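You operate a simulated robot arm through the tools that you are given. There is no shell and no other tool. Be economical: measure what you need, move in short steps, check, and stop when the job is done.

You run a simulated two-armed robot. Do the job below in one go: nothing can be reset, and whatever is moved stays where it is left.

Task
Set the tall can's dip tube to mark 2 in the steel drip tray.
Fine: lock the tube and shut the drain; the empty can lifts and tips, so hold it with the other hand for tube and lock lever. Set down upright: tall can.
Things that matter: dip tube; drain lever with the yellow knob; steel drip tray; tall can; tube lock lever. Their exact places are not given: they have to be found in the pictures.

It is judged by the outcome, as a careful person would: the job done as asked, and still so three seconds after it is handed in. It fails if anything else is knocked over, pushed out of place, dropped, spilled or broken.

Robot
Two 7-joint arms with two-finger parallel grippers on one trunk, on a base that drives. Base frame: it is fixed to the floor where the robot stands at the start and does not move with it; the origin is under the middle of the robot, x ahead of it, y to its left, z up; the surface under the hand at the start is at about z = 803. Lengths are in mm, angles in degrees, forces in N, time in s.
The left shoulder is at the start at [60, 143, 926], the right one opposite. With the tool pointing down near the work surface each hand reaches from about 320 to 740 mm from the robot's upright axis, wherever it stands, measured 20 degrees to its own side. Places, roughly: dip tube [500, -200, 1100]; drain lever with the yellow knob [400, -800, 900]; steel drip tray [500, -500, 800]; tube lock lever [400, -100, 1100]. Payload 1.57 kg a hand.
The TCP of each hand is the grasp point between the finger pads, 30 mm short of the fingertips. In the tool frame z runs along the fingers and y along their closing line. Largest opening 110 mm; finger width 24, thickness 12; the body of the gripper, 48 by 112 mm, starts 78 mm behind the TCP.
Orientation is that of the tool frame in the base frame, as [roll, pitch, yaw] about the fixed x, y, z axes, in that order (R = Rz(yaw) Ry(pitch) Rx(roll)). With the fingers straight down and closing along the base's y, the tool's x points along the base's -x, its y along +y and its z along -z.

Tools
- The arms move only by the tool send_rows. It takes "left_moves", "right_moves" or both (then of equal length, played together; a hand with none holds still); each is a list of rows, each a list of 7 numbers: the shift along the base's x, y, z in mm, then the turn, a rotation vector about the base's x, y, z in degrees, then the finger opening in mm, from 0 to 110. In form: [[tx, ty, tz, ax, ay, az, fingers], ...]. A call has 1 to 8 rows; each row is the pose to reach, as a shift and turn from the pose commanded when the call began. A row lasts 0.2 s, in which the tool goes at most 50 mm and 8.6 degrees; a call with a longer step from one row to the next is refused whole, and so is a gripper value outside its range. Where a pose cannot be reached the arm comes as near as it can. A force on the tool above 60 N (or 10 N above the force at the start of the call, whichever is more), or a blocked arm, ends the call early, and 0.2 s more pass. The fingers move at their own pace (about 45 mm/s each) and stop on an object; they squeeze with about 38 N. The grip force told is the motor's: it shows also when the fingers shut on nothing. Time passes only in rows, and 0.2 s behind the last, so rows that repeat a pose let the fingers close. The reply holds the time, the measured pose of the TCP, the force on the tool along the base axes, the opening and the grip force, in the units named above and with some noise, with the torque about the TCP (base axes, N m) and any sound that the robot's microphone picked up.
- Cameras (640 x 400 px; columns grow to the right, rows downward): "scene" is now at [38.8, -31, 1543.4]; the picture's right is [-0.47, -0.89, 0.00], its down [-0.71, 0.37, -0.60] and it looks along [0.53, -0.28, -0.80] (base axes); focal length 266 px, centre (320, 200). "left" rides on the left gripper at [70, -16, -141] in its tool frame; the picture's right is [0.23, 0.97, 0.00], its down [-0.85, 0.20, -0.48] and it looks along [-0.47, 0.11, 0.88] (tool axes); focal length 222 px, centre (320, 200). "right" rides on the right gripper at [70, 16, -141] in its tool frame; the picture's right is [-0.23, 0.97, 0.00], its down [-0.86, -0.20, -0.48] and it looks along [-0.47, -0.11, 0.88] (tool axes); focal length 222 px, centre (320, 200).
- grab_frame(camera): a new picture of that camera. The clock stands still meanwhile.
- raise_lower(by): slides the trunk up (or, below 0, down) by that many mm; the arms and the scene camera ride with it, the base frame stays. It gives what a move gives, with no picture.
- steer(legs): drives the robot by 1 to 6 legs, each [ahead, left, turn to the left] in mm, mm and degrees, along the robot's own axes; the way and the turn of a leg run together, so that a leg with both is an arc; at most 1500 mm and 180 degrees a leg. The arms and the cameras ride along, it lands a little off, and it stops where it bumps. It gives what a move gives.
- head_to(pan, tilt): turns the head with the scene camera to pan (to the left, within 86 degrees either way) and tilt (down, from -29 to 69), counted from straight ahead of the robot. It gives what a move gives.
- point_at(camera, pixels): for up to 12 pixels [column, row] of the newest picture of that camera ("zoom" is the newest enlarged one), the place [x, y, z] in the base frame of the surface seen there, good to about 2 mm, but the place of the scene camera against the robot may be out by one fixed shift of up to 18 mm in any direction. The clock stands still meanwhile.
- zoom(camera, box): a new picture of the part [left, top, right, bottom] of that camera's present view, enlarged. The clock stands still meanwhile.
- hand_in(): hands the job in; it is judged then, once.

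Keep the steps short. Do not move on a guess: measure, check each grasp and each placing, and mend mistakes. In all there are 80 turns and 78 pictures (those below and enlarged ones count). Leave the grippers open and the arms clear of the work at the hand-in unless told otherwise, and finish with a single line.

The tools are called after "Request:" by a JSON object that holds its "name" and its "arguments". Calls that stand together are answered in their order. send_rows: Moves the arms, as the interface text tells. Its arguments: {"type":"object","properties":{"left_moves":{"type":"array"},"right_moves":{"type":"array"}},"required":[]} The other tools are called the same way: raise_lower (by) slides the trunk up or down; steer (legs) drives the base; head_to (pan, tilt) turns the head that bears the scene camera; grab_frame (camera) takes a picture; point_at (camera, pixels) gives the place of the surface under pixels of a picture; zoom (camera, box) takes an enlarged picture of a part of a camera's view; hand_in () hands the job in.

At the start:

```text
time: 0.0
left_tool_pos: [319.0, -24.7, 999.0]
left_tool_rot: [179.9, 0.0, -180.0]
left_ft_force: [0.5, 0.7, 0.3]
left_moment: [0.01, 0.01, 0.0]
left_finger_gap: 109.9
left_finger_force: 0.1
right_tool_pos: [393.2, -434.0, 999.6]
right_tool_rot: [-180.0, 0.1, 179.9]
right_ft_force: [0.4, 0.6, 0.3]
right_moment: [0.0, 0.01, 0.0]
right_finger_gap: 109.9
right_finger_force: 0.1
trunk travel left (down, up): [-525.0, 65.0]
robot x, y, heading: [3.3, 4.3, 0.2]
head pan, tilt: [-27.7, 53.3]
```

scene: 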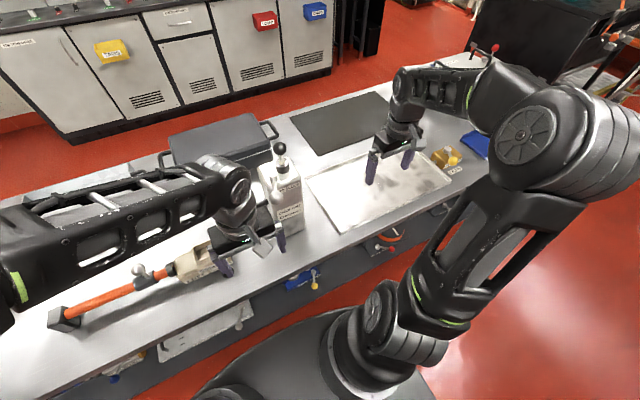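
right: 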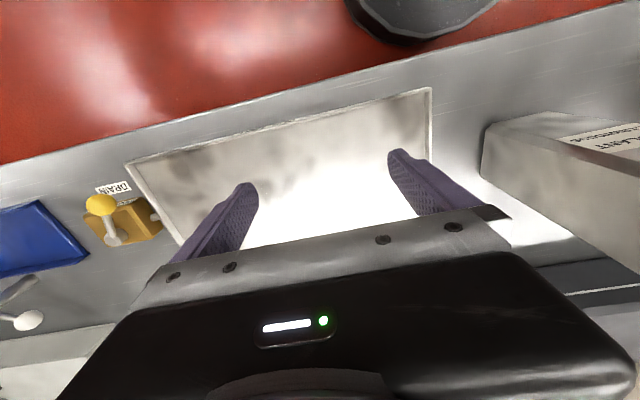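
left: 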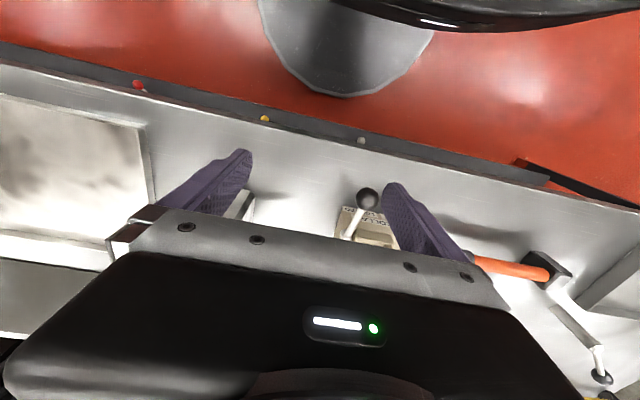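

I see a can with a dark-knobbed tube near scene (280,190), the tray around (380,190) and the drain lever near (447,157). I'll enlarge these parts first.

Request:
{"name": "zoom", "arguments": {"camera": "scene", "box": [230, 125, 342, 255]}}

Request:
{"name": "zoom", "arguments": {"camera": "scene", "box": [400, 120, 500, 200]}}

Request:
{"name": "zoom", "arguments": {"camera": "scene", "box": [30, 220, 290, 350]}}

```text
3.08 times, centred on (286, 190) of scene
```

zoom: 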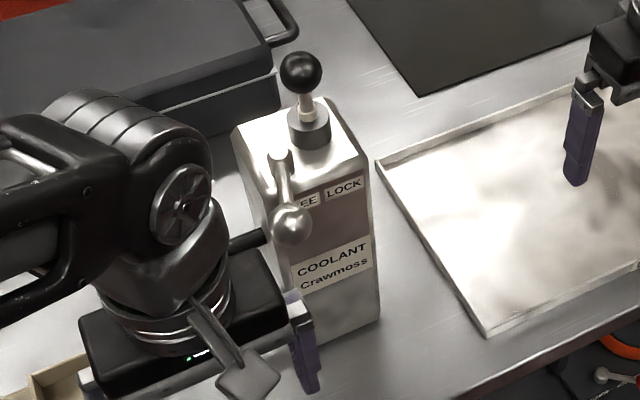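

```text
5.00 times, centred on (450, 160) of scene
```

zoom: 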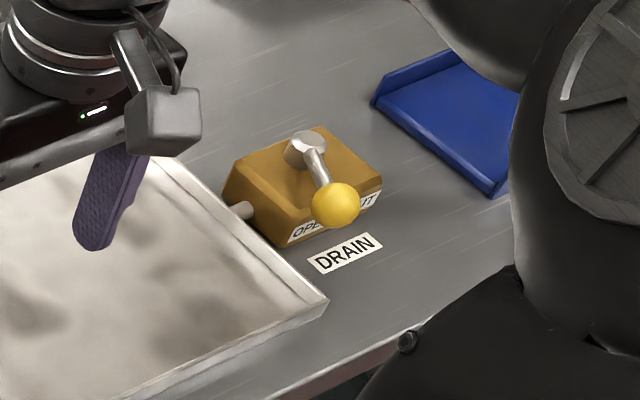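

```text
2.46 times, centred on (160, 285) of scene
```

zoom: 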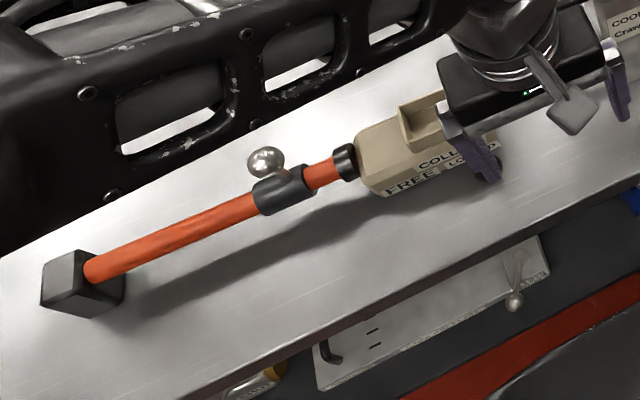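

The can has a black-knobbed tube in a grey collar and a ball lever beside FREE/LOCK labels. The left hand hides part of it, so I'll lift that hand up and to the left, then look again.

Request:
{"name": "send_rows", "arguments": {"left_moves": [[0, 0, 40, 0, 0, 0, 110], [0, 30, 70, 0, 0, 0, 110], [-10, 70, 90, 0, 0, 0, 110], [-10, 110, 100, 0, 0, 0, 110], [-10, 150, 100, 0, 0, 0, 110]]}}

Request:
{"name": "zoom", "arguments": {"camera": "scene", "box": [400, 120, 500, 200]}}

Request:
{"name": "point_at", "arguments": {"camera": "zoom", "pixels": [[335, 203], [305, 148], [345, 255], [280, 190], [325, 300], [245, 210], [380, 195], [345, 135]]}}

Request:
{"name": "zoom", "arguments": {"camera": "scene", "box": [240, 130, 330, 240]}}

Request:
{"name": "grab_frame", "arguments": {"camera": "scene"}}

```text
time: 1.2
left_tool_pos: [306.2, 123.8, 1098.0]
left_tool_rot: [179.9, 0.1, -179.9]
left_ft_force: [-0.3, 0.3, 0.1]
left_moment: [-0.02, 0.0, 0.0]
left_finger_gap: 110.1
left_finger_force: 0.1
right_tool_pos: [393.4, -433.3, 1000.5]
right_tool_rot: [-180.0, 0.1, -179.9]
right_ft_force: [0.7, 0.1, -0.2]
right_moment: [0.0, 0.01, -0.01]
right_finger_gap: 110.1
right_finger_force: 0.0
trunk travel left (down, up): [-525.0, 65.0]
robot x, y, heading: [-0.5, 2.8, 0.1]
head pan, tilt: [-27.7, 53.3]
```

```text
5.00 times, centred on (450, 160) of scene
```

zoom: 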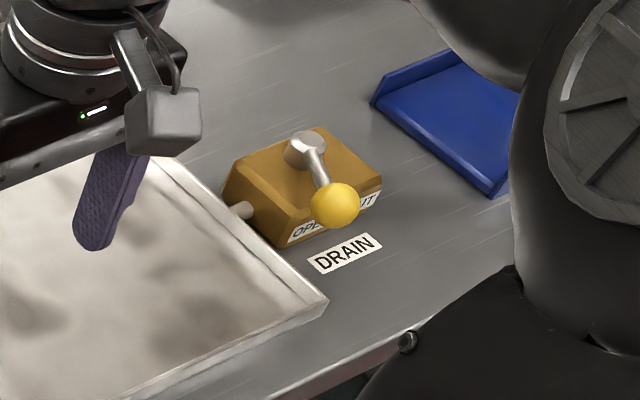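

```text
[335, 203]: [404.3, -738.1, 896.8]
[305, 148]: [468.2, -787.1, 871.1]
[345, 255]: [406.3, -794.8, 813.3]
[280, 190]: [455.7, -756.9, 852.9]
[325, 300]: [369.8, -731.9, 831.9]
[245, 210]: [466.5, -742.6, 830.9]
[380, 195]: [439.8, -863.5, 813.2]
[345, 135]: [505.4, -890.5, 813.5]
```

```text
3.64 times, centred on (285, 185) of scene
```

zoom: 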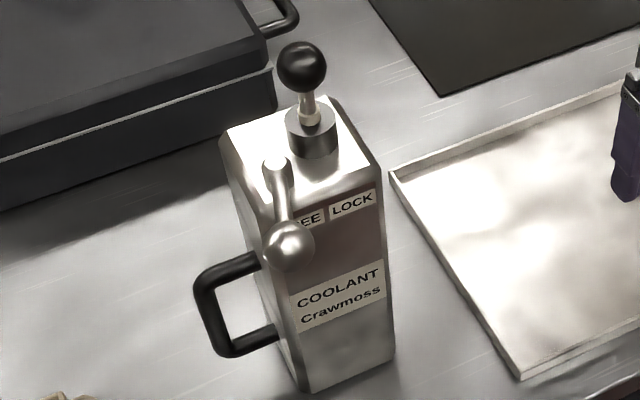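

```text
69 pictures are left
```

scene: 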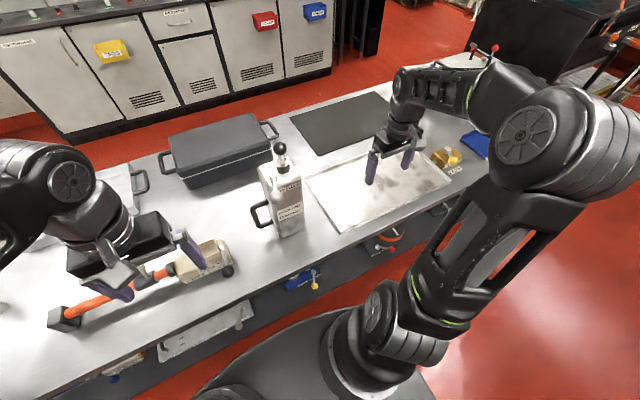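

I'll measure the can's parts in this enlargement: knob, collar, lever pivot, ball, edges and handle.

Request:
{"name": "point_at", "arguments": {"camera": "zoom", "pixels": [[300, 65], [310, 112], [312, 140], [275, 163], [288, 245], [230, 140], [335, 105], [378, 180], [350, 205], [390, 355], [305, 385], [340, 300]]}}

Request:
{"name": "point_at", "arguments": {"camera": "zoom", "pixels": [[200, 300], [260, 262], [245, 345], [395, 172], [520, 375], [500, 300], [450, 250], [275, 190], [310, 215], [345, 150], [375, 360], [245, 125]]}}

Request:
{"name": "point_at", "arguments": {"camera": "scene", "pixels": [[305, 180], [340, 231], [466, 180], [410, 145], [350, 190], [400, 190], [330, 200], [270, 250], [240, 230], [200, 275]]}}

```text
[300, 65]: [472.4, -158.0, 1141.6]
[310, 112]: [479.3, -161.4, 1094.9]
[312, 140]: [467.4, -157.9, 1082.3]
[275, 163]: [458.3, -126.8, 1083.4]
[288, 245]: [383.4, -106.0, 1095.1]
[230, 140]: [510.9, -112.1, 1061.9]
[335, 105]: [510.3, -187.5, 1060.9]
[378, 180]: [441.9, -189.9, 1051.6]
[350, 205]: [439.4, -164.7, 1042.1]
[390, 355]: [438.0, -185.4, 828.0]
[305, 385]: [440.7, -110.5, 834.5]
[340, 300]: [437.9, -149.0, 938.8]
```

```text
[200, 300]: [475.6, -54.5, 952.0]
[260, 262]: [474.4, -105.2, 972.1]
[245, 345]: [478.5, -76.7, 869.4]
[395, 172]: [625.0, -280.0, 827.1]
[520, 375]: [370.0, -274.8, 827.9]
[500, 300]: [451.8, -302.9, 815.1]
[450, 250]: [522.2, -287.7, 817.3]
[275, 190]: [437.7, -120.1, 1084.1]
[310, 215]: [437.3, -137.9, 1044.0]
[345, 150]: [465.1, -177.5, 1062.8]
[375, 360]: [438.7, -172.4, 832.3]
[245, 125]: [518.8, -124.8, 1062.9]
```

```text
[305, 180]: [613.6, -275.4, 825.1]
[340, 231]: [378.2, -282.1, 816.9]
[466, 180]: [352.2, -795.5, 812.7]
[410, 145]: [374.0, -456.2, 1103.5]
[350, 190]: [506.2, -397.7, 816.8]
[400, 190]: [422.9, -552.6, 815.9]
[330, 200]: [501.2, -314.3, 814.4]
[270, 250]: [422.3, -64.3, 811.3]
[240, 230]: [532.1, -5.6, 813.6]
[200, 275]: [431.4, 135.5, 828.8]
```

The can is about 80×80×250 mm with its handle on the +y side, and the lever now sits over FREE. I'll enlarge the tube tightly to read its marks.

Request:
{"name": "zoom", "arguments": {"camera": "scene", "box": [268, 138, 300, 176]}}

Request:
{"name": "zoom", "arguments": {"camera": "left", "box": [0, 0, 640, 400]}}

Request:
{"name": "zoom", "arguments": {"camera": "right", "box": [440, 80, 640, 260]}}

```text
10.53 times, centred on (284, 157) of scene
```

zoom: 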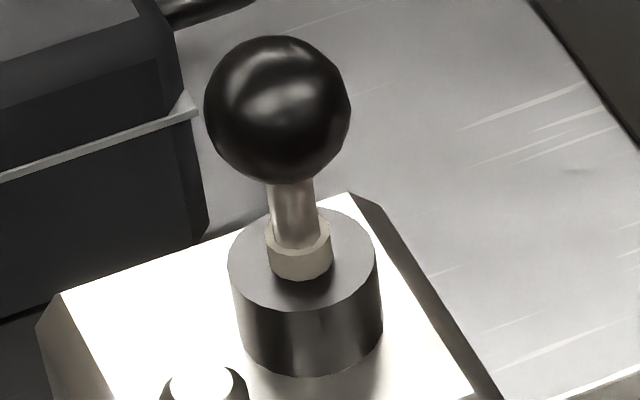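

```text
1.00 times, centred on (320, 200) of left (not enlarged: the box is as wide or as high as the picture)
```

zoom: 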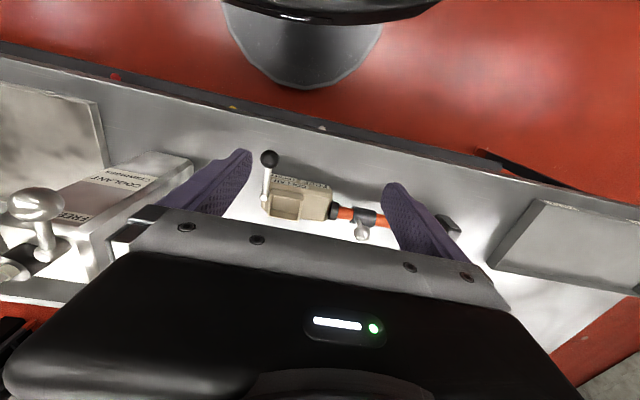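

```text
2.22 times, centred on (540, 170) of right
```

zoom: 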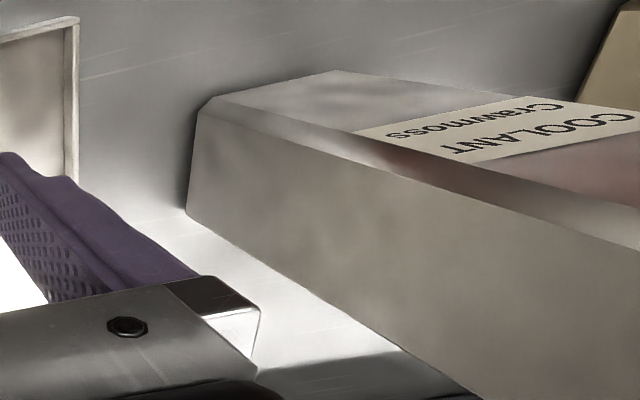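

I see a beige ring on the rod just above the collar, which may be the first mark. Next I compare the right wrist camera against the scene camera on can corners to get the scene offset.

Request:
{"name": "point_at", "arguments": {"camera": "zoom", "pixels": [[205, 125], [330, 250], [300, 110], [520, 125], [72, 150], [130, 230], [560, 300]]}}

Request:
{"name": "point_at", "arguments": {"camera": "left", "pixels": [[37, 200], [45, 235], [100, 190], [155, 175], [270, 158], [95, 270]]}}

Request:
{"name": "point_at", "arguments": {"camera": "right", "pixels": [[102, 204], [112, 238], [110, 188], [130, 162], [431, 90], [300, 150], [140, 210], [150, 240]]}}

```text
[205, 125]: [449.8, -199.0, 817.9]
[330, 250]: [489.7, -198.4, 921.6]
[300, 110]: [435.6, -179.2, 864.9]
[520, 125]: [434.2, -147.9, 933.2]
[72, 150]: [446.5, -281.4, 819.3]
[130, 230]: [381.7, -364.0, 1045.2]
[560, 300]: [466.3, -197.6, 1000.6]
```

```text
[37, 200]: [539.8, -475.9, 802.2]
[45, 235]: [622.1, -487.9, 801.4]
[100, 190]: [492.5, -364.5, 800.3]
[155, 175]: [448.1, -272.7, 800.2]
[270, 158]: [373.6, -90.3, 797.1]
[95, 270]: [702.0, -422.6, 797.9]
```

```text
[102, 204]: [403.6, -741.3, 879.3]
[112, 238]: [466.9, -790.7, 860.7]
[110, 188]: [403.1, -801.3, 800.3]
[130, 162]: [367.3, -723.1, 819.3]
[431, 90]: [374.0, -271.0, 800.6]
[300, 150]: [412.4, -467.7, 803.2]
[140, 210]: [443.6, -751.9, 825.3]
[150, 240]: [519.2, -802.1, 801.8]
```

The scene camera reads about (+2,+5,+12) too high, so I'll trust the wrist cameras. The drain is too far right to reach, so I'll pull the left hand up and back, then drive 300 mm to the right.

Request:
{"name": "send_rows", "arguments": {"left_moves": [[-10, 0, 40, 0, 0, 0, 110], [-20, 0, 80, 0, 0, 0, 110], [-20, 0, 110, 0, 0, 0, 110]]}}

Request:
{"name": "steer", "arguments": {"legs": [[0, -300, 0]]}}

Request:
{"name": "grab_frame", "arguments": {"camera": "right"}}

Request:
{"name": "grab_frame", "arguments": {"camera": "scene"}}

```text
time: 2.0
left_tool_pos: [316.3, 113.2, 1117.7]
left_tool_rot: [-180.0, 0.6, -179.7]
left_ft_force: [-0.6, 0.5, -0.8]
left_moment: [0.02, 0.04, -0.03]
left_finger_gap: 109.9
left_finger_force: 0.0
left hand out of reach, approached as far as the arm can: row 1, 2, 3
right_tool_pos: [392.0, -434.6, 998.5]
right_tool_rot: [180.0, 0.0, 179.9]
right_ft_force: [0.2, 0.1, -0.4]
right_moment: [0.06, 0.0, 0.02]
right_finger_gap: 110.1
right_finger_force: 0.1
trunk travel left (down, up): [-525.0, 65.0]
robot x, y, heading: [-0.2, -0.7, 0.3]
head pan, tilt: [-27.7, 53.3]
```

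```text
time: 4.1
left_tool_pos: [315.5, -190.6, 1117.8]
left_tool_rot: [-180.0, 0.7, -179.6]
left_ft_force: [-0.1, -1.1, -0.2]
left_moment: [0.02, 0.0, -0.03]
left_finger_gap: 110.3
left_finger_force: 0.0
right_tool_pos: [394.1, -738.7, 1000.3]
right_tool_rot: [180.0, -0.1, -179.9]
right_ft_force: [0.0, -0.6, -0.5]
right_moment: [0.05, 0.02, 0.02]
right_finger_gap: 109.9
right_finger_force: 0.0
trunk travel left (down, up): [-525.0, 65.0]
robot x, y, heading: [4.2, -302.4, -0.1]
head pan, tilt: [-27.7, 53.3]
```

```text
65 pictures are left
```

right: 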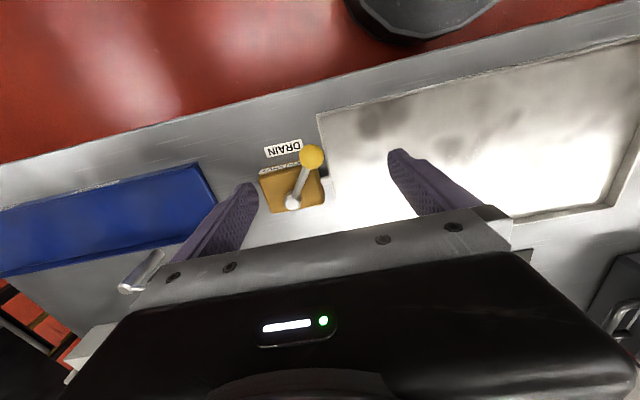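

```text
64 pictures are left
```

scene: 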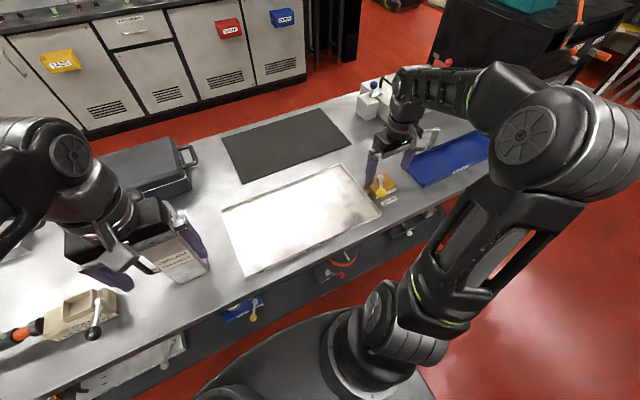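

I'm above the drain; I'll enlarge the drain block in the right camera and measure it.

Request:
{"name": "zoom", "arguments": {"camera": "right", "box": [240, 125, 350, 225]}}

Request:
{"name": "point_at", "arguments": {"camera": "right", "pixels": [[311, 157], [292, 202], [262, 180], [322, 178], [263, 208], [324, 202], [302, 180], [285, 149]]}}

```text
4.00 times, centred on (295, 175) of right
```

zoom: 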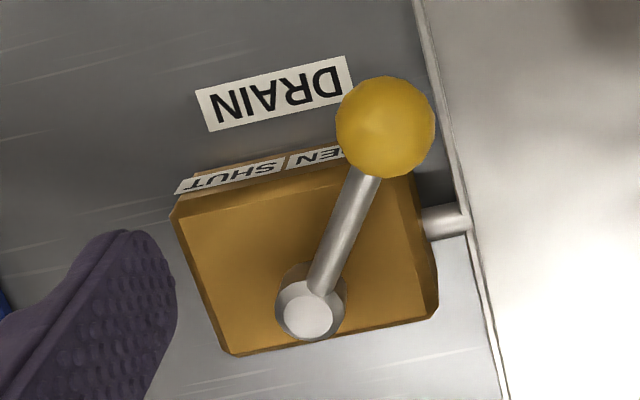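

```text
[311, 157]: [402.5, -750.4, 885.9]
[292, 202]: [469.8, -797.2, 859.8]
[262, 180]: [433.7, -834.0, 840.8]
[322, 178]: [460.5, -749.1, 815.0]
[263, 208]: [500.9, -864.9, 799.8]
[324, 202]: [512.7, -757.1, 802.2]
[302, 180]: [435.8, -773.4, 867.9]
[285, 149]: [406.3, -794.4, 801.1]
```

The lever points 35° to the OPEN side: pivot (470,-797), yellow knob centre about (402,-749,872). I'll lower the open fingers around the knob and narrow them loosely to about 44 mm.

Request:
{"name": "send_rows", "arguments": {"right_moves": [[8, -10, -40, 0, 0, 0, 80], [8, -10, -80, 0, 0, 0, 70], [8, -10, -116, 0, 0, 0, 60], [8, -10, -116, 0, 0, 0, 46], [8, -10, -116, 0, 0, 0, 46]]}}

Request:
{"name": "grab_frame", "arguments": {"camera": "right"}}

```text
time: 5.3
left_tool_pos: [315.3, -188.8, 1117.4]
left_tool_rot: [180.0, 0.8, -179.7]
left_ft_force: [-0.5, 0.0, -0.9]
left_moment: [-0.03, 0.02, -0.01]
left_finger_gap: 110.2
left_finger_force: 0.0
right_tool_pos: [402.4, -747.0, 883.4]
right_tool_rot: [-180.0, 0.0, -179.9]
right_ft_force: [0.6, -0.2, 0.7]
right_moment: [0.01, 0.02, -0.01]
right_finger_gap: 46.0
right_finger_force: 0.0
trunk travel left (down, up): [-525.0, 65.0]
robot x, y, heading: [-1.2, -301.5, -0.1]
head pan, tilt: [-27.7, 53.3]
```

```text
62 pictures are left
```

right: 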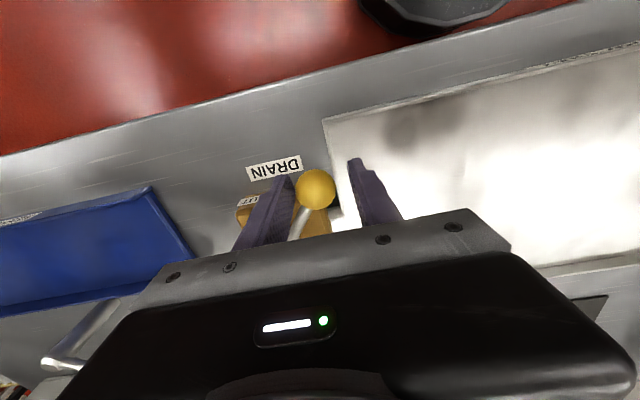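

The knob lies between the fingers. I'll close to 34 mm and carry it along its arc about the pivot towards SHUT.

Request:
{"name": "send_rows", "arguments": {"right_moves": [[0, 0, 0, 0, 0, 0, 34], [-7, -13, 0, 0, 0, 0, 34], [-12, -27, 0, 0, 0, 0, 34], [-15, -41, 0, 0, 0, 0, 34], [-15, -55, 0, 0, 0, 0, 34], [-12, -70, 0, 0, 0, 0, 34], [-7, -83, 0, 0, 0, 0, 34], [0, -96, 0, 0, 0, 0, 34]]}}

Request:
{"name": "grab_frame", "arguments": {"camera": "right"}}

```text
time: 7.1
left_tool_pos: [316.3, -189.3, 1117.9]
left_tool_rot: [180.0, 0.7, -179.6]
left_ft_force: [0.2, 0.0, -0.1]
left_moment: [0.03, 0.04, -0.01]
left_finger_gap: 110.2
left_finger_force: 0.1
right_tool_pos: [401.6, -843.4, 884.0]
right_tool_rot: [180.0, 0.0, -180.0]
right_ft_force: [-0.5, -0.1, -0.5]
right_moment: [-0.06, -0.02, -0.03]
right_finger_gap: 35.3
right_finger_force: 0.8
trunk travel left (down, up): [-525.0, 65.0]
robot x, y, heading: [0.6, -304.3, 0.1]
head pan, tilt: [-27.7, 53.3]
```

```text
61 pictures are left
```

right: 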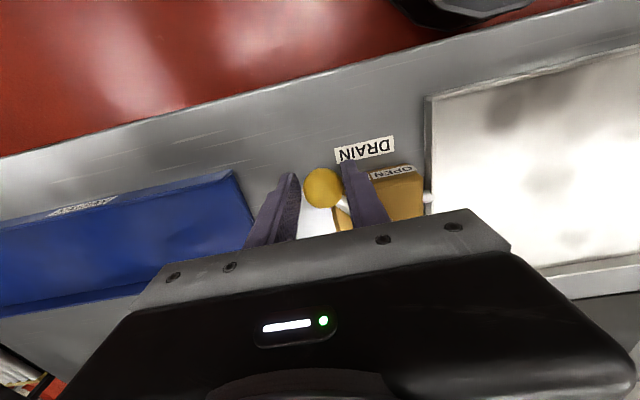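

The knob followed without force, now past SHUT's centre; OPEN is uncovered. I'll nudge further to check for an end stop.

Request:
{"name": "send_rows", "arguments": {"right_moves": [[3, -4, 0, 0, 0, 0, 34], [6, -7, 0, 0, 0, 0, 34], [9, -11, 0, 0, 0, 0, 34], [9, -11, 0, 0, 0, 0, 34]]}}

Request:
{"name": "zoom", "arguments": {"camera": "right", "box": [260, 120, 440, 240]}}

```text
time: 8.1
left_tool_pos: [313.7, -187.6, 1118.0]
left_tool_rot: [-179.8, 0.8, -179.6]
left_ft_force: [1.0, -0.1, 0.3]
left_moment: [0.01, -0.01, -0.02]
left_finger_gap: 109.6
left_finger_force: 0.0
right_tool_pos: [408.0, -851.7, 883.2]
right_tool_rot: [179.8, -0.2, 180.0]
right_ft_force: [-19.3, 16.9, -3.3]
right_moment: [0.21, 0.37, 0.57]
right_finger_gap: 48.5
right_finger_force: 7.9
trunk travel left (down, up): [-525.0, 65.0]
robot x, y, heading: [1.2, -301.2, -0.1]
head pan, tilt: [-27.7, 53.3]
```

```text
3.33 times, centred on (350, 180) of right
```

zoom: 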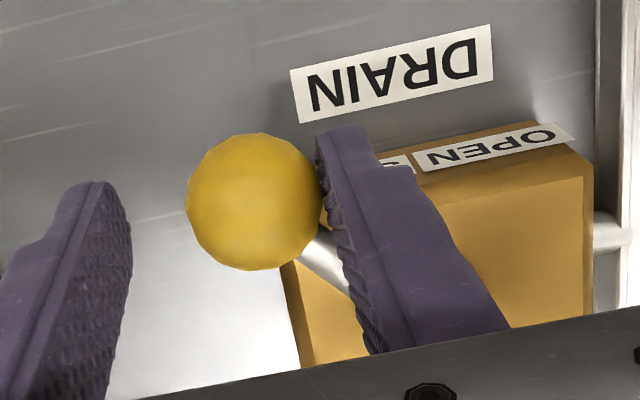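

The push met a firm stop, so the drain is shut. I'll ease back, open and lift straight up.

Request:
{"name": "send_rows", "arguments": {"right_moves": [[-5, 6, 0, 0, 0, 0, 60], [-5, 6, 0, 0, 0, 0, 70], [-5, 6, 40, 0, 0, 0, 80], [-5, 6, 80, 0, 0, 0, 80], [-5, 30, 120, 0, 0, 0, 80], [-5, 60, 120, 0, 0, 0, 80]]}}

Request:
{"name": "zoom", "arguments": {"camera": "right", "box": [200, 110, 440, 250]}}

```text
time: 9.5
left_tool_pos: [315.6, -188.9, 1117.5]
left_tool_rot: [-180.0, 0.7, -179.6]
left_ft_force: [-0.1, 0.3, 0.2]
left_moment: [-0.01, -0.04, -0.02]
left_finger_gap: 110.0
left_finger_force: 0.0
right_tool_pos: [404.3, -794.7, 1002.6]
right_tool_rot: [180.0, -0.1, -179.9]
right_ft_force: [-0.2, -0.2, -0.3]
right_moment: [0.0, -0.01, 0.0]
right_finger_gap: 80.1
right_finger_force: 0.1
trunk travel left (down, up): [-525.0, 65.0]
robot x, y, heading: [-0.0, -301.5, 0.1]
head pan, tilt: [-27.7, 53.3]
```

```text
2.67 times, centred on (320, 180) of right
```

zoom: 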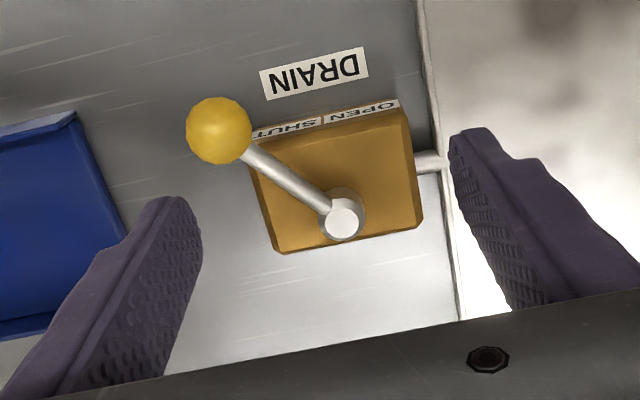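

The lever is clearly over SHUT. Next I'll drive 200 mm back to the left, then start turning the right hand horizontal, pointing left, to take the can from its right side by the front and back faces.

Request:
{"name": "steer", "arguments": {"legs": [[0, 200, 0]]}}

Request:
{"name": "send_rows", "arguments": {"right_moves": [[0, 0, 0, 4.33, -4.33, 4.33, 110], [0, 0, 0, 8.66, -8.66, 8.66, 110], [0, 0, 0, 13, -13, 13, 110], [0, 0, 0, 17.3, -17.3, 17.3, 110], [0, 0, 0, 21.65, -21.65, 21.65, 110], [0, 0, 0, 26, -26, 26, 110], [0, 0, 0, 30.3, -30.3, 30.3, 110], [0, 0, 0, 34.64, -34.64, 34.64, 110]]}}

Request:
{"name": "grab_frame", "arguments": {"camera": "scene"}}

```text
time: 11.1
left_tool_pos: [316.1, 11.9, 1118.8]
left_tool_rot: [180.0, 0.7, -179.8]
left_ft_force: [0.0, -0.3, 0.1]
left_moment: [-0.05, 0.02, 0.02]
left_finger_gap: 110.0
left_finger_force: 0.1
right_tool_pos: [403.7, -595.6, 1003.6]
right_tool_rot: [-179.8, 0.0, 179.9]
right_ft_force: [-0.8, -0.2, -0.5]
right_moment: [-0.03, 0.01, 0.01]
right_finger_gap: 79.9
right_finger_force: 0.2
trunk travel left (down, up): [-525.0, 65.0]
robot x, y, heading: [2.3, -100.4, 0.0]
head pan, tilt: [-27.7, 53.3]
```

```text
time: 12.9
left_tool_pos: [316.4, 11.6, 1118.7]
left_tool_rot: [-179.9, 0.8, -179.8]
left_ft_force: [0.0, -0.7, 0.2]
left_moment: [-0.03, 0.02, -0.01]
left_finger_gap: 109.9
left_finger_force: 0.0
right_tool_pos: [404.6, -589.5, 992.7]
right_tool_rot: [154.5, 35.3, -156.3]
right_ft_force: [0.3, -0.5, 0.1]
right_moment: [0.01, -0.02, -0.01]
right_finger_gap: 110.1
right_finger_force: 0.1
right hand out of reach, approached as far as the arm can: row 7, 8
trunk travel left (down, up): [-525.0, 65.0]
robot x, y, heading: [0.4, -102.1, -0.4]
head pan, tilt: [-27.7, 53.3]
```

```text
58 pictures are left
```

scene: 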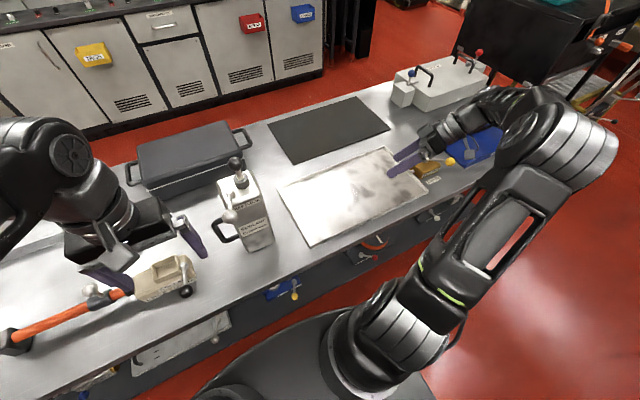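

The last rows ran out of reach because the wrist is far to the right. I'll bring the hand 190 mm left (still clear of the can at y = -198) and then continue the turn.

Request:
{"name": "send_rows", "arguments": {"right_moves": [[5, 45, 0, 0, 0, 0, 110], [10, 90, 0, 0, 0, 0, 110], [15, 135, 0, 0, 0, 0, 110], [20, 180, -10, 0, 0, 0, 110], [20, 180, -20, 4.33, -4.33, 4.33, 110], [20, 180, -30, 8.66, -8.66, 8.66, 110], [20, 180, -40, 13, -13, 13, 110], [20, 180, -50, 17.3, -17.3, 17.3, 110]]}}

```text
time: 14.7
left_tool_pos: [317.5, 9.5, 1117.2]
left_tool_rot: [180.0, 0.7, -179.8]
left_ft_force: [-0.1, -0.4, 0.1]
left_moment: [0.01, 0.0, -0.04]
left_finger_gap: 110.3
left_finger_force: 0.0
right_tool_pos: [426.6, -408.0, 942.9]
right_tool_rot: [144.3, 58.8, -146.2]
right_ft_force: [0.2, 0.1, -0.2]
right_moment: [-0.04, 0.02, 0.0]
right_finger_gap: 110.2
right_finger_force: 0.2
trunk travel left (down, up): [-525.0, 65.0]
robot x, y, heading: [-0.7, -103.6, -0.1]
head pan, tilt: [-27.7, 53.3]
```

The turn is working; by calculation 37° remain, as the vector (21.8,-22.5,20.0). I'll finish it while moving to the standoff at x = 478, y = -370, z = 920.

Request:
{"name": "send_rows", "arguments": {"right_moves": [[10, 8, -5, 4.36, -4.5, 4, 110], [20, 16, -10, 8.72, -9, 8, 110], [30, 24, -15, 13.1, -13.5, 12, 110], [40, 32, -20, 17.4, -18, 16, 110], [51, 38, -22, 21.8, -22.5, 20, 110], [51, 38, -22, 21.8, -22.5, 20, 110]]}}

Request:
{"name": "grab_frame", "arguments": {"camera": "right"}}

Request:
{"name": "head_to", "arguments": {"pan": -20, "tilt": 45}}

Request:
{"name": "grab_frame", "arguments": {"camera": "scene"}}

```text
time: 16.1
left_tool_pos: [315.7, 10.5, 1117.6]
left_tool_rot: [180.0, 0.7, -179.9]
left_ft_force: [0.0, 0.1, -0.3]
left_moment: [0.03, 0.0, -0.01]
left_finger_gap: 110.0
left_finger_force: 0.0
right_tool_pos: [463.1, -377.0, 924.9]
right_tool_rot: [138.6, 81.2, -135.7]
right_ft_force: [-0.7, 0.7, 0.3]
right_moment: [0.01, 0.0, 0.0]
right_finger_gap: 110.1
right_finger_force: 0.1
right hand out of reach, approached as far as the arm can: row 4, 5, 6
trunk travel left (down, up): [-525.0, 65.0]
robot x, y, heading: [-2.2, -104.4, -0.1]
head pan, tilt: [-27.7, 53.3]
```

```text
57 pictures are left
```

right: 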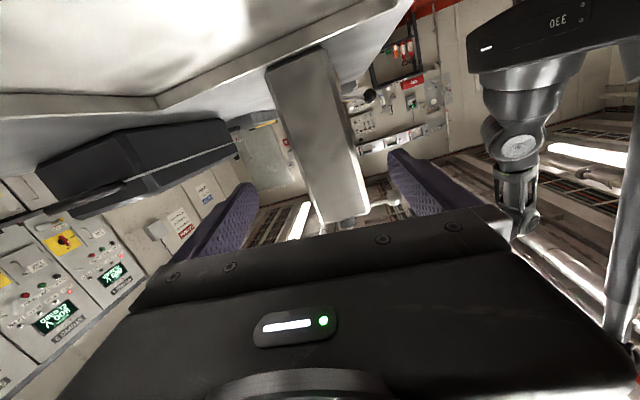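

```text
time: 16.8
left_tool_pos: [316.7, 9.8, 1117.3]
left_tool_rot: [180.0, 0.7, -179.8]
left_ft_force: [0.0, -0.8, -0.1]
left_moment: [-0.03, 0.01, 0.0]
left_finger_gap: 110.1
left_finger_force: 0.1
right_tool_pos: [464.6, -377.2, 926.3]
right_tool_rot: [138.6, 81.3, -135.6]
right_ft_force: [0.2, 0.7, 0.2]
right_moment: [0.0, -0.01, 0.0]
right_finger_gap: 110.0
right_finger_force: 0.1
trunk travel left (down, up): [-525.0, 65.0]
robot x, y, heading: [1.0, -101.7, -0.2]
head pan, tilt: [-20.0, 45.0]
```

```text
56 pictures are left
```

scene: 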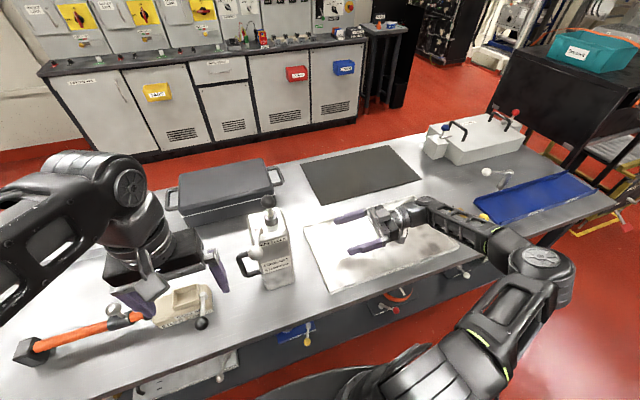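

The right hand now points at the can and sees its right face near (315,130). I'll measure the can's edges through the right camera.

Request:
{"name": "point_at", "arguments": {"camera": "right", "pixels": [[275, 85], [290, 110], [310, 150], [320, 55], [340, 100], [355, 150], [335, 140], [350, 205], [320, 210]]}}

Request:
{"name": "zoom", "arguments": {"camera": "right", "box": [230, 20, 410, 240]}}

Request:
{"name": "zoom", "arguments": {"camera": "scene", "box": [230, 185, 310, 300]}}

Request:
{"name": "point_at", "arguments": {"camera": "zoom", "pixels": [[230, 140], [320, 130], [390, 120], [330, 240], [370, 360], [270, 380], [320, 30], [325, 85], [260, 95], [265, 170], [195, 270], [345, 60]]}}

```text
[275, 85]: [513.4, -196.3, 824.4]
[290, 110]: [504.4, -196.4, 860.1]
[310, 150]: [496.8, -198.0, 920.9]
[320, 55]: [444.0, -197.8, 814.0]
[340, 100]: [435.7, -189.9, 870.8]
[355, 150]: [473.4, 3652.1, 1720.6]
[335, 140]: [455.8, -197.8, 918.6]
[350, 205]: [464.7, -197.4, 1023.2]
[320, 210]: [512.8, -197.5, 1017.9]
```

```text
1.82 times, centred on (320, 130) of right
```

zoom: 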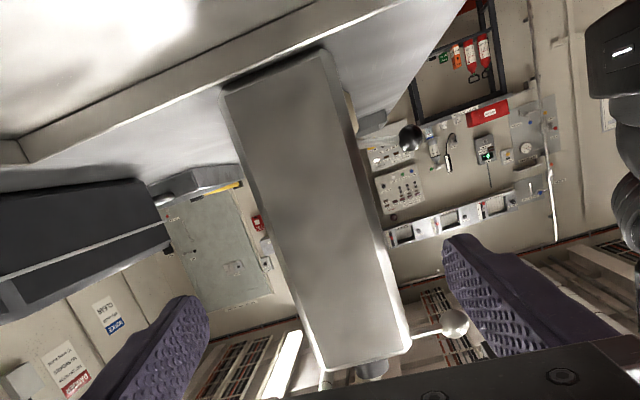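

```text
3.48 times, centred on (270, 242) of scene
```

zoom: 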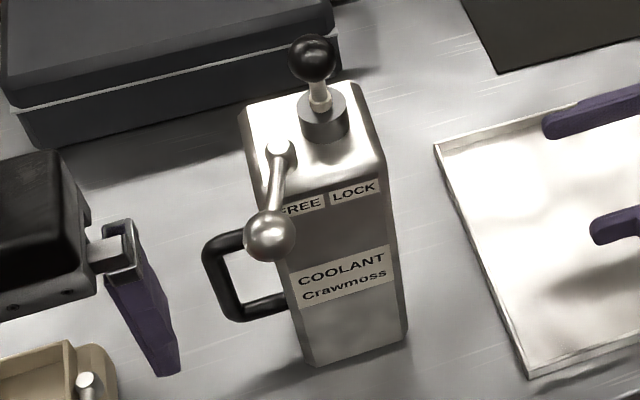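

```text
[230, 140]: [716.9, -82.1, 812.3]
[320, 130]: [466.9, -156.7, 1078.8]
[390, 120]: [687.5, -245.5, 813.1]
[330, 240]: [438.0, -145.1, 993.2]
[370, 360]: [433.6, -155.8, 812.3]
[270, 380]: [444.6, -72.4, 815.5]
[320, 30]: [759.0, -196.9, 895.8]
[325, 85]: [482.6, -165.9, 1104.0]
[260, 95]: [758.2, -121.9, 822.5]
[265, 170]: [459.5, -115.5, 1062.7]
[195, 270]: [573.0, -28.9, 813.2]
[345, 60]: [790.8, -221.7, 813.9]
```

The can's centre is x 479, y -154 (right face y = -197.5), with 88 mm sides, so it fits in the 110 mm opening. I'll move to the standoff at y = -290 and square the tool up.

Request:
{"name": "send_rows", "arguments": {"right_moves": [[3, 25, -3, 2, -2, 1.4, 110], [6, 50, -6, 4.3, -4, 2.9, 110], [14, 80, -10, 6.4, -6, 4.3, 110], [14, 87, -10, 6.4, -6, 4.3, 110]]}}

```text
time: 17.8
left_tool_pos: [315.9, 11.4, 1117.0]
left_tool_rot: [-180.0, 0.7, -180.0]
left_ft_force: [-0.5, -0.5, 0.4]
left_moment: [-0.03, 0.0, 0.01]
left_finger_gap: 109.9
left_finger_force: 0.1
right_tool_pos: [476.8, -290.9, 916.2]
right_tool_rot: [-27.4, 89.8, 62.6]
right_ft_force: [-0.1, -0.8, 0.1]
right_moment: [0.03, -0.01, 0.02]
right_finger_gap: 110.2
right_finger_force: 0.0
trunk travel left (down, up): [-525.0, 65.0]
robot x, y, heading: [-0.4, -110.0, -0.3]
head pan, tilt: [-20.0, 45.0]
```

The orientation is square. I'll look through the right camera to check the alignment with the can before going in.

Request:
{"name": "grab_frame", "arguments": {"camera": "right"}}

Request:
{"name": "point_at", "arguments": {"camera": "right", "pixels": [[320, 100], [300, 60], [340, 60], [270, 60], [330, 150], [355, 150], [290, 150]]}}

```text
53 pictures are left
```

right: 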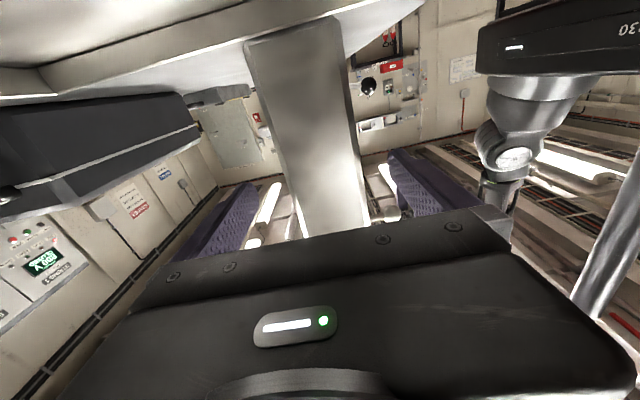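

```text
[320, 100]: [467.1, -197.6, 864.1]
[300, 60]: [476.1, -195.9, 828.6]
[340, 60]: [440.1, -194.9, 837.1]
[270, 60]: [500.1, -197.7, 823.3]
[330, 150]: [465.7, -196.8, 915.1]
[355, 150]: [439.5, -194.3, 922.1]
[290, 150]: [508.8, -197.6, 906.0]
```

Aligned within 2 mm. I'll advance 130 mm so the fingers straddle the can's front and back faces.

Request:
{"name": "send_rows", "arguments": {"right_moves": [[1, 35, 0, 0, 0, 0, 110], [2, 70, 0, 0, 0, 0, 110], [2, 95, 0, 0, 0, 0, 110], [2, 115, 0, 0, 0, 0, 110], [2, 130, 0, 0, 0, 0, 110]]}}

Request:
{"name": "zoom", "arguments": {"camera": "scene", "box": [210, 180, 370, 310]}}

```text
time: 19.0
left_tool_pos: [316.1, 9.8, 1118.6]
left_tool_rot: [-179.9, 0.7, -179.7]
left_ft_force: [-0.7, 0.1, -0.7]
left_moment: [0.01, 0.0, 0.03]
left_finger_gap: 109.8
left_finger_force: 0.0
right_tool_pos: [478.8, -160.5, 914.8]
right_tool_rot: [-20.0, 89.9, 70.1]
right_ft_force: [0.2, 0.5, 0.3]
right_moment: [0.0, -0.01, 0.02]
right_finger_gap: 110.1
right_finger_force: 0.0
trunk travel left (down, up): [-525.0, 65.0]
robot x, y, heading: [-1.8, -105.8, -0.4]
head pan, tilt: [-20.0, 45.0]
```

```text
3.08 times, centred on (290, 245) of scene
```

zoom: 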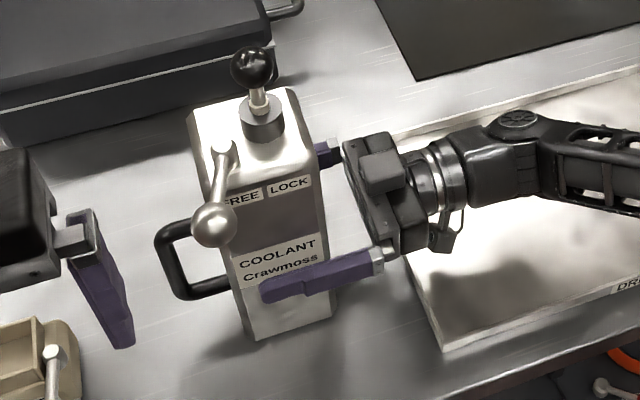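

The fingers straddle the can without contact. Now I'll close the right hand.

Request:
{"name": "send_rows", "arguments": {"right_moves": [[0, 0, 0, 0, 0, 0, 92], [0, 0, 0, 0, 0, 0, 80], [0, 0, 0, 0, 0, 0, 80], [0, 0, 0, 0, 0, 0, 80]]}}

```text
time: 20.0
left_tool_pos: [316.7, 11.6, 1117.8]
left_tool_rot: [-179.9, 0.7, -179.9]
left_ft_force: [0.4, -0.4, -0.8]
left_moment: [0.0, 0.0, 0.0]
left_finger_gap: 110.1
left_finger_force: 0.0
right_tool_pos: [478.5, -159.4, 915.9]
right_tool_rot: [-14.1, 89.9, 75.9]
right_ft_force: [1.2, 1.7, 1.3]
right_moment: [0.07, 0.06, -0.08]
right_finger_gap: 90.4
right_finger_force: 38.1
trunk travel left (down, up): [-525.0, 65.0]
robot x, y, heading: [2.9, -105.2, -0.4]
head pan, tilt: [-20.0, 45.0]
```

It grips at 90 mm with 38 N. I'll lift 45 mm and check weight and tilt.

Request:
{"name": "send_rows", "arguments": {"right_moves": [[0, 0, 12, 0, 0, 0, 80], [0, 0, 25, 0, 0, 0, 80], [0, 0, 38, 0, 0, 0, 80], [0, 0, 50, 0, 0, 0, 80]]}}

Request:
{"name": "grab_frame", "arguments": {"camera": "scene"}}

```text
time: 21.0
left_tool_pos: [318.4, 11.1, 1117.9]
left_tool_rot: [-180.0, 0.6, -179.8]
left_ft_force: [-0.1, -0.6, 0.4]
left_moment: [0.0, -0.01, 0.0]
left_finger_gap: 110.1
left_finger_force: 0.2
right_tool_pos: [479.7, -160.5, 966.3]
right_tool_rot: [8.1, 89.9, 98.3]
right_ft_force: [0.2, 1.0, -6.5]
right_moment: [-0.07, -0.04, 0.0]
right_finger_gap: 90.0
right_finger_force: 37.8
trunk travel left (down, up): [-525.0, 65.0]
robot x, y, heading: [1.3, -103.3, -0.1]
head pan, tilt: [-20.0, 45.0]
```

```text
51 pictures are left
```

scene: 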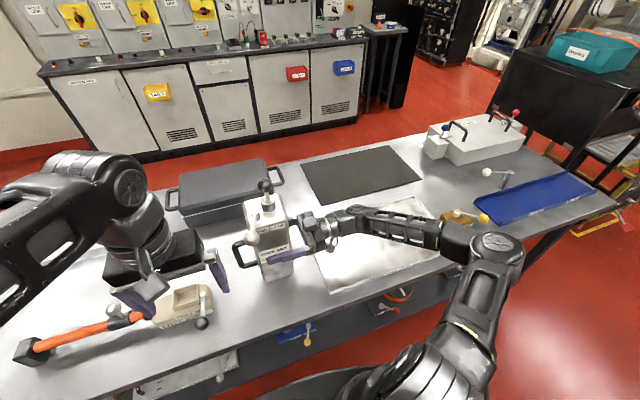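

The can is held level at about 0.65 kg. Before driving, I'll measure the right elbow and forearm so they clear the drain knob.

Request:
{"name": "point_at", "arguments": {"camera": "scene", "pixels": [[500, 245], [490, 275], [460, 240], [420, 230], [475, 300], [483, 218], [430, 345], [445, 207], [320, 258], [375, 287]]}}

```text
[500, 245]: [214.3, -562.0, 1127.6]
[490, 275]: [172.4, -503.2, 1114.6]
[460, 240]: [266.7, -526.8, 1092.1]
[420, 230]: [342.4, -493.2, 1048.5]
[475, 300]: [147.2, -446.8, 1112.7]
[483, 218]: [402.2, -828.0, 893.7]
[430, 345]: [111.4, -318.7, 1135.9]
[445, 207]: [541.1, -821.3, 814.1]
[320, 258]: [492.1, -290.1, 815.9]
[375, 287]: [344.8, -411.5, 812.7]
```

The elbow sits at z = 1127, y = -562, well clear of the knob. I'll drive 195 mm to the right carrying the can.

Request:
{"name": "steer", "arguments": {"legs": [[0, -195, 0]]}}

Request:
{"name": "grab_frame", "arguments": {"camera": "scene"}}

Request:
{"name": "point_at", "arguments": {"camera": "scene", "pixels": [[275, 265], [285, 285], [268, 277], [290, 222], [250, 260], [310, 300], [262, 252], [340, 270], [228, 210]]}}

```text
time: 22.5
left_tool_pos: [315.8, -183.5, 1117.6]
left_tool_rot: [-180.0, 0.7, -179.7]
left_ft_force: [-0.5, 0.3, 0.7]
left_moment: [0.04, 0.0, 0.02]
left_finger_gap: 109.9
left_finger_force: 0.0
right_tool_pos: [479.7, -354.9, 966.7]
right_tool_rot: [-3.0, 89.8, 87.1]
right_ft_force: [-0.6, -0.2, -6.4]
right_moment: [-0.03, -0.05, 0.03]
right_finger_gap: 89.9
right_finger_force: 37.8
trunk travel left (down, up): [-525.0, 65.0]
robot x, y, heading: [-1.6, -295.3, -0.0]
head pan, tilt: [-20.0, 45.0]
```

```text
50 pictures are left
```

scene: 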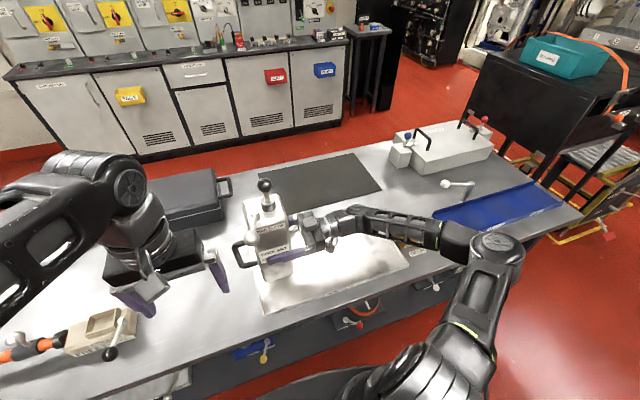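

```text
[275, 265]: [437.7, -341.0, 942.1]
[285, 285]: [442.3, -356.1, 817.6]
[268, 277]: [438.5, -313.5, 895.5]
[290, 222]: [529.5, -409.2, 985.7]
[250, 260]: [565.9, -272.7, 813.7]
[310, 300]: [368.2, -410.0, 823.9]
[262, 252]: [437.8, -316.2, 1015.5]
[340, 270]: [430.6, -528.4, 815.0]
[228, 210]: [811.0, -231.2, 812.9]
```

The can is over the tray with its left face about 24 mm inside the rim. I'll lower to just above the floor, then settle gently.

Request:
{"name": "send_rows", "arguments": {"right_moves": [[0, 0, -15, 0, 0, 0, 80], [0, 0, -30, 0, 0, 0, 80], [0, 0, -40, 0, 0, 0, 80], [0, 0, -44, 0, 0, 0, 80], [0, 0, -46, 0, 0, 0, 80], [0, 0, -47, 0, 0, 0, 80], [0, 0, -48, 0, 0, 0, 80]]}}

Request:
{"name": "zoom", "arguments": {"camera": "scene", "box": [220, 170, 350, 310]}}

```text
time: 24.1
left_tool_pos: [316.3, -182.2, 1118.0]
left_tool_rot: [180.0, 0.7, -179.7]
left_ft_force: [-0.3, 0.2, 0.4]
left_moment: [0.01, -0.01, 0.01]
left_finger_gap: 110.0
left_finger_force: 0.0
right_tool_pos: [479.1, -353.7, 918.4]
right_tool_rot: [-7.9, 89.9, 82.4]
right_ft_force: [0.3, 0.8, -2.8]
right_moment: [-0.13, 0.02, 0.02]
right_finger_gap: 89.8
right_finger_force: 38.1
trunk travel left (down, up): [-525.0, 65.0]
robot x, y, heading: [1.5, -296.4, 0.0]
head pan, tilt: [-20.0, 45.0]
```

```text
2.86 times, centred on (285, 240) of scene
```

zoom: 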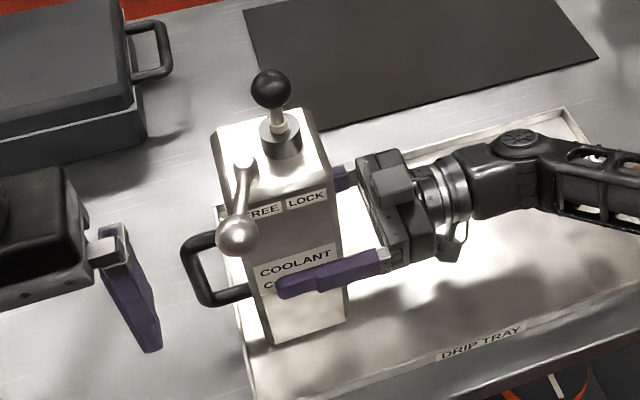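

The can stands on the tray floor, still held. I'll settle 1 mm more, then tilt the left hand 45° forward and up a little, still left of the can, to view the tube from its camera.

Request:
{"name": "send_rows", "arguments": {"right_moves": [[0, 0, -0.5, 0, 0, 0, 80], [0, 0, -1, 0, 0, 0, 80], [0, 0, -1, 0, 0, 0, 80], [0, 0, -1, 0, 0, 0, 80], [0, 0, -1, 0, 0, 0, 80], [0, 0, -1, 0, 0, 0, 80]], "left_moves": [[0, 0, 0, 0, -7.5, 0, 110], [0, 0, 5, 0, -15, 0, 110], [0, 0, 10, 0, -22.5, 0, 110], [0, 0, 15, 0, -30, 0, 110], [0, 0, 20, 0, -37.5, 0, 110], [0, 0, 25, 0, -45, 0, 110]]}}

Request:
{"name": "grab_frame", "arguments": {"camera": "left"}}

```text
time: 25.5
left_tool_pos: [313.8, -182.9, 1142.8]
left_tool_rot: [-179.7, 45.7, -179.6]
left_ft_force: [-0.2, 0.4, 0.5]
left_moment: [-0.02, 0.03, -0.04]
left_finger_gap: 110.0
left_finger_force: 0.1
right_tool_pos: [478.4, -354.0, 918.9]
right_tool_rot: [-17.8, 89.8, 72.5]
right_ft_force: [6.1, -2.7, 16.9]
right_moment: [-1.28, 0.39, 0.25]
right_finger_gap: 90.3
right_finger_force: 38.0
trunk travel left (down, up): [-525.0, 65.0]
robot x, y, heading: [-0.8, -298.0, -0.1]
head pan, tilt: [-20.0, 45.0]
```

```text
48 pictures are left
```

left: 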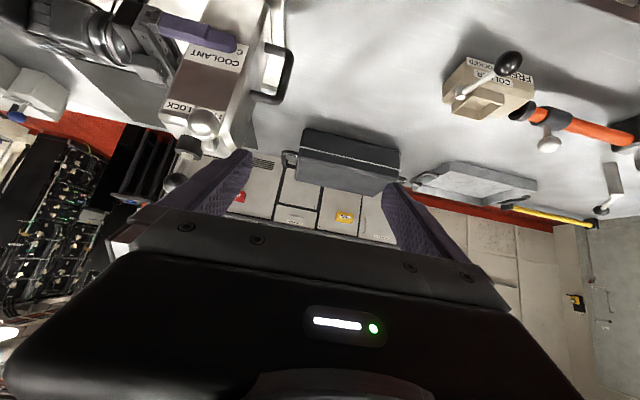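

The can is now pressed lightly on the tray by the right hand. In the left view the ball is at (203,122), the knob at (175,183); I'll enlarge and measure.

Request:
{"name": "zoom", "arguments": {"camera": "left", "box": [140, 90, 240, 200]}}

Request:
{"name": "point_at", "arguments": {"camera": "left", "pixels": [[203, 122], [175, 183], [188, 146], [183, 159], [180, 110], [173, 120], [195, 110], [220, 95]]}}

Request:
{"name": "zoom", "arguments": {"camera": "scene", "box": [250, 175, 300, 245]}}

Request:
{"name": "point_at", "arguments": {"camera": "zoom", "pixels": [[300, 60], [310, 110], [310, 150], [240, 170]]}}

```text
3.64 times, centred on (190, 145) of left
```

zoom: 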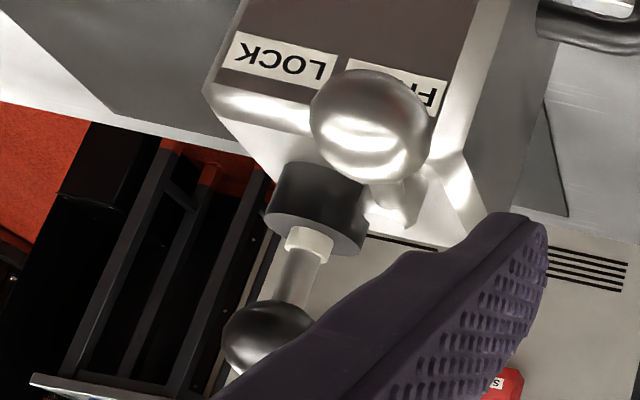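

```text
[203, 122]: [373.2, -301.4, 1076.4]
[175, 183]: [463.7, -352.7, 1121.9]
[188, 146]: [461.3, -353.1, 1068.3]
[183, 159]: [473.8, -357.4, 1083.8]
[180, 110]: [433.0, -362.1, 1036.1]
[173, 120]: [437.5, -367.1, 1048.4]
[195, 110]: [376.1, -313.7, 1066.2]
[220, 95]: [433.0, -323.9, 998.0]
```

```text
5.71 times, centred on (275, 210) of scene
```

zoom: 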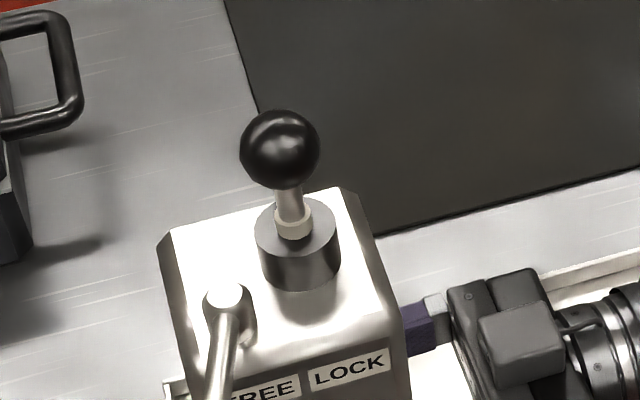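

```text
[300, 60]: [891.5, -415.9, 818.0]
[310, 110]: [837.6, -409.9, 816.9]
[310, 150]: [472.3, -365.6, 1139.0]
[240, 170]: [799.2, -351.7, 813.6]
```

Knob centre is about (479,-358,1119), clear of the ball at (388,-305,1073). I'll move the left hand to a standoff 100 mm behind the knob along the tool axis.

Request:
{"name": "send_rows", "arguments": {"left_moves": [[0, -10, 30, 0, 0, 0, 100], [20, -45, 45, 0, 0, 0, 90], [40, -85, 47, 0, 0, 0, 80], [65, -125, 47, 0, 0, 0, 70], [80, -155, 47, 0, 0, 0, 64], [94, -175, 47, 0, 0, 0, 60]]}}

Request:
{"name": "grab_frame", "arguments": {"camera": "left"}}

```text
time: 26.9
left_tool_pos: [409.5, -359.6, 1189.9]
left_tool_rot: [-179.6, 45.7, -179.5]
left_ft_force: [-0.3, 0.6, -0.9]
left_moment: [0.03, -0.02, 0.0]
left_finger_gap: 60.0
left_finger_force: 0.1
right_tool_pos: [477.3, -351.9, 918.2]
right_tool_rot: [-23.3, 89.8, 66.7]
right_ft_force: [4.7, -1.8, 22.2]
right_moment: [-0.38, 0.42, 0.49]
right_finger_gap: 90.1
right_finger_force: 38.0
trunk travel left (down, up): [-525.0, 65.0]
robot x, y, heading: [2.3, -298.3, -0.0]
head pan, tilt: [-20.0, 45.0]
```

```text
45 pictures are left
```

left: 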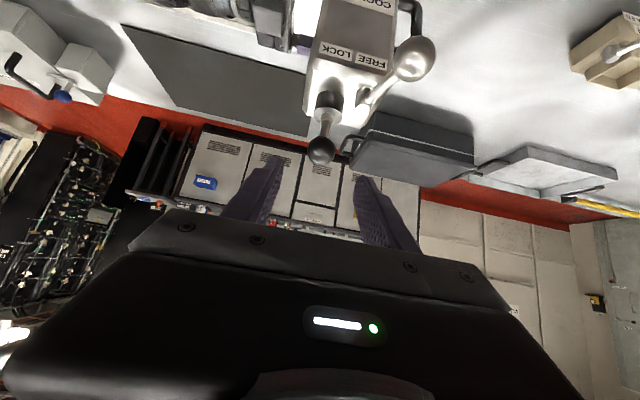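

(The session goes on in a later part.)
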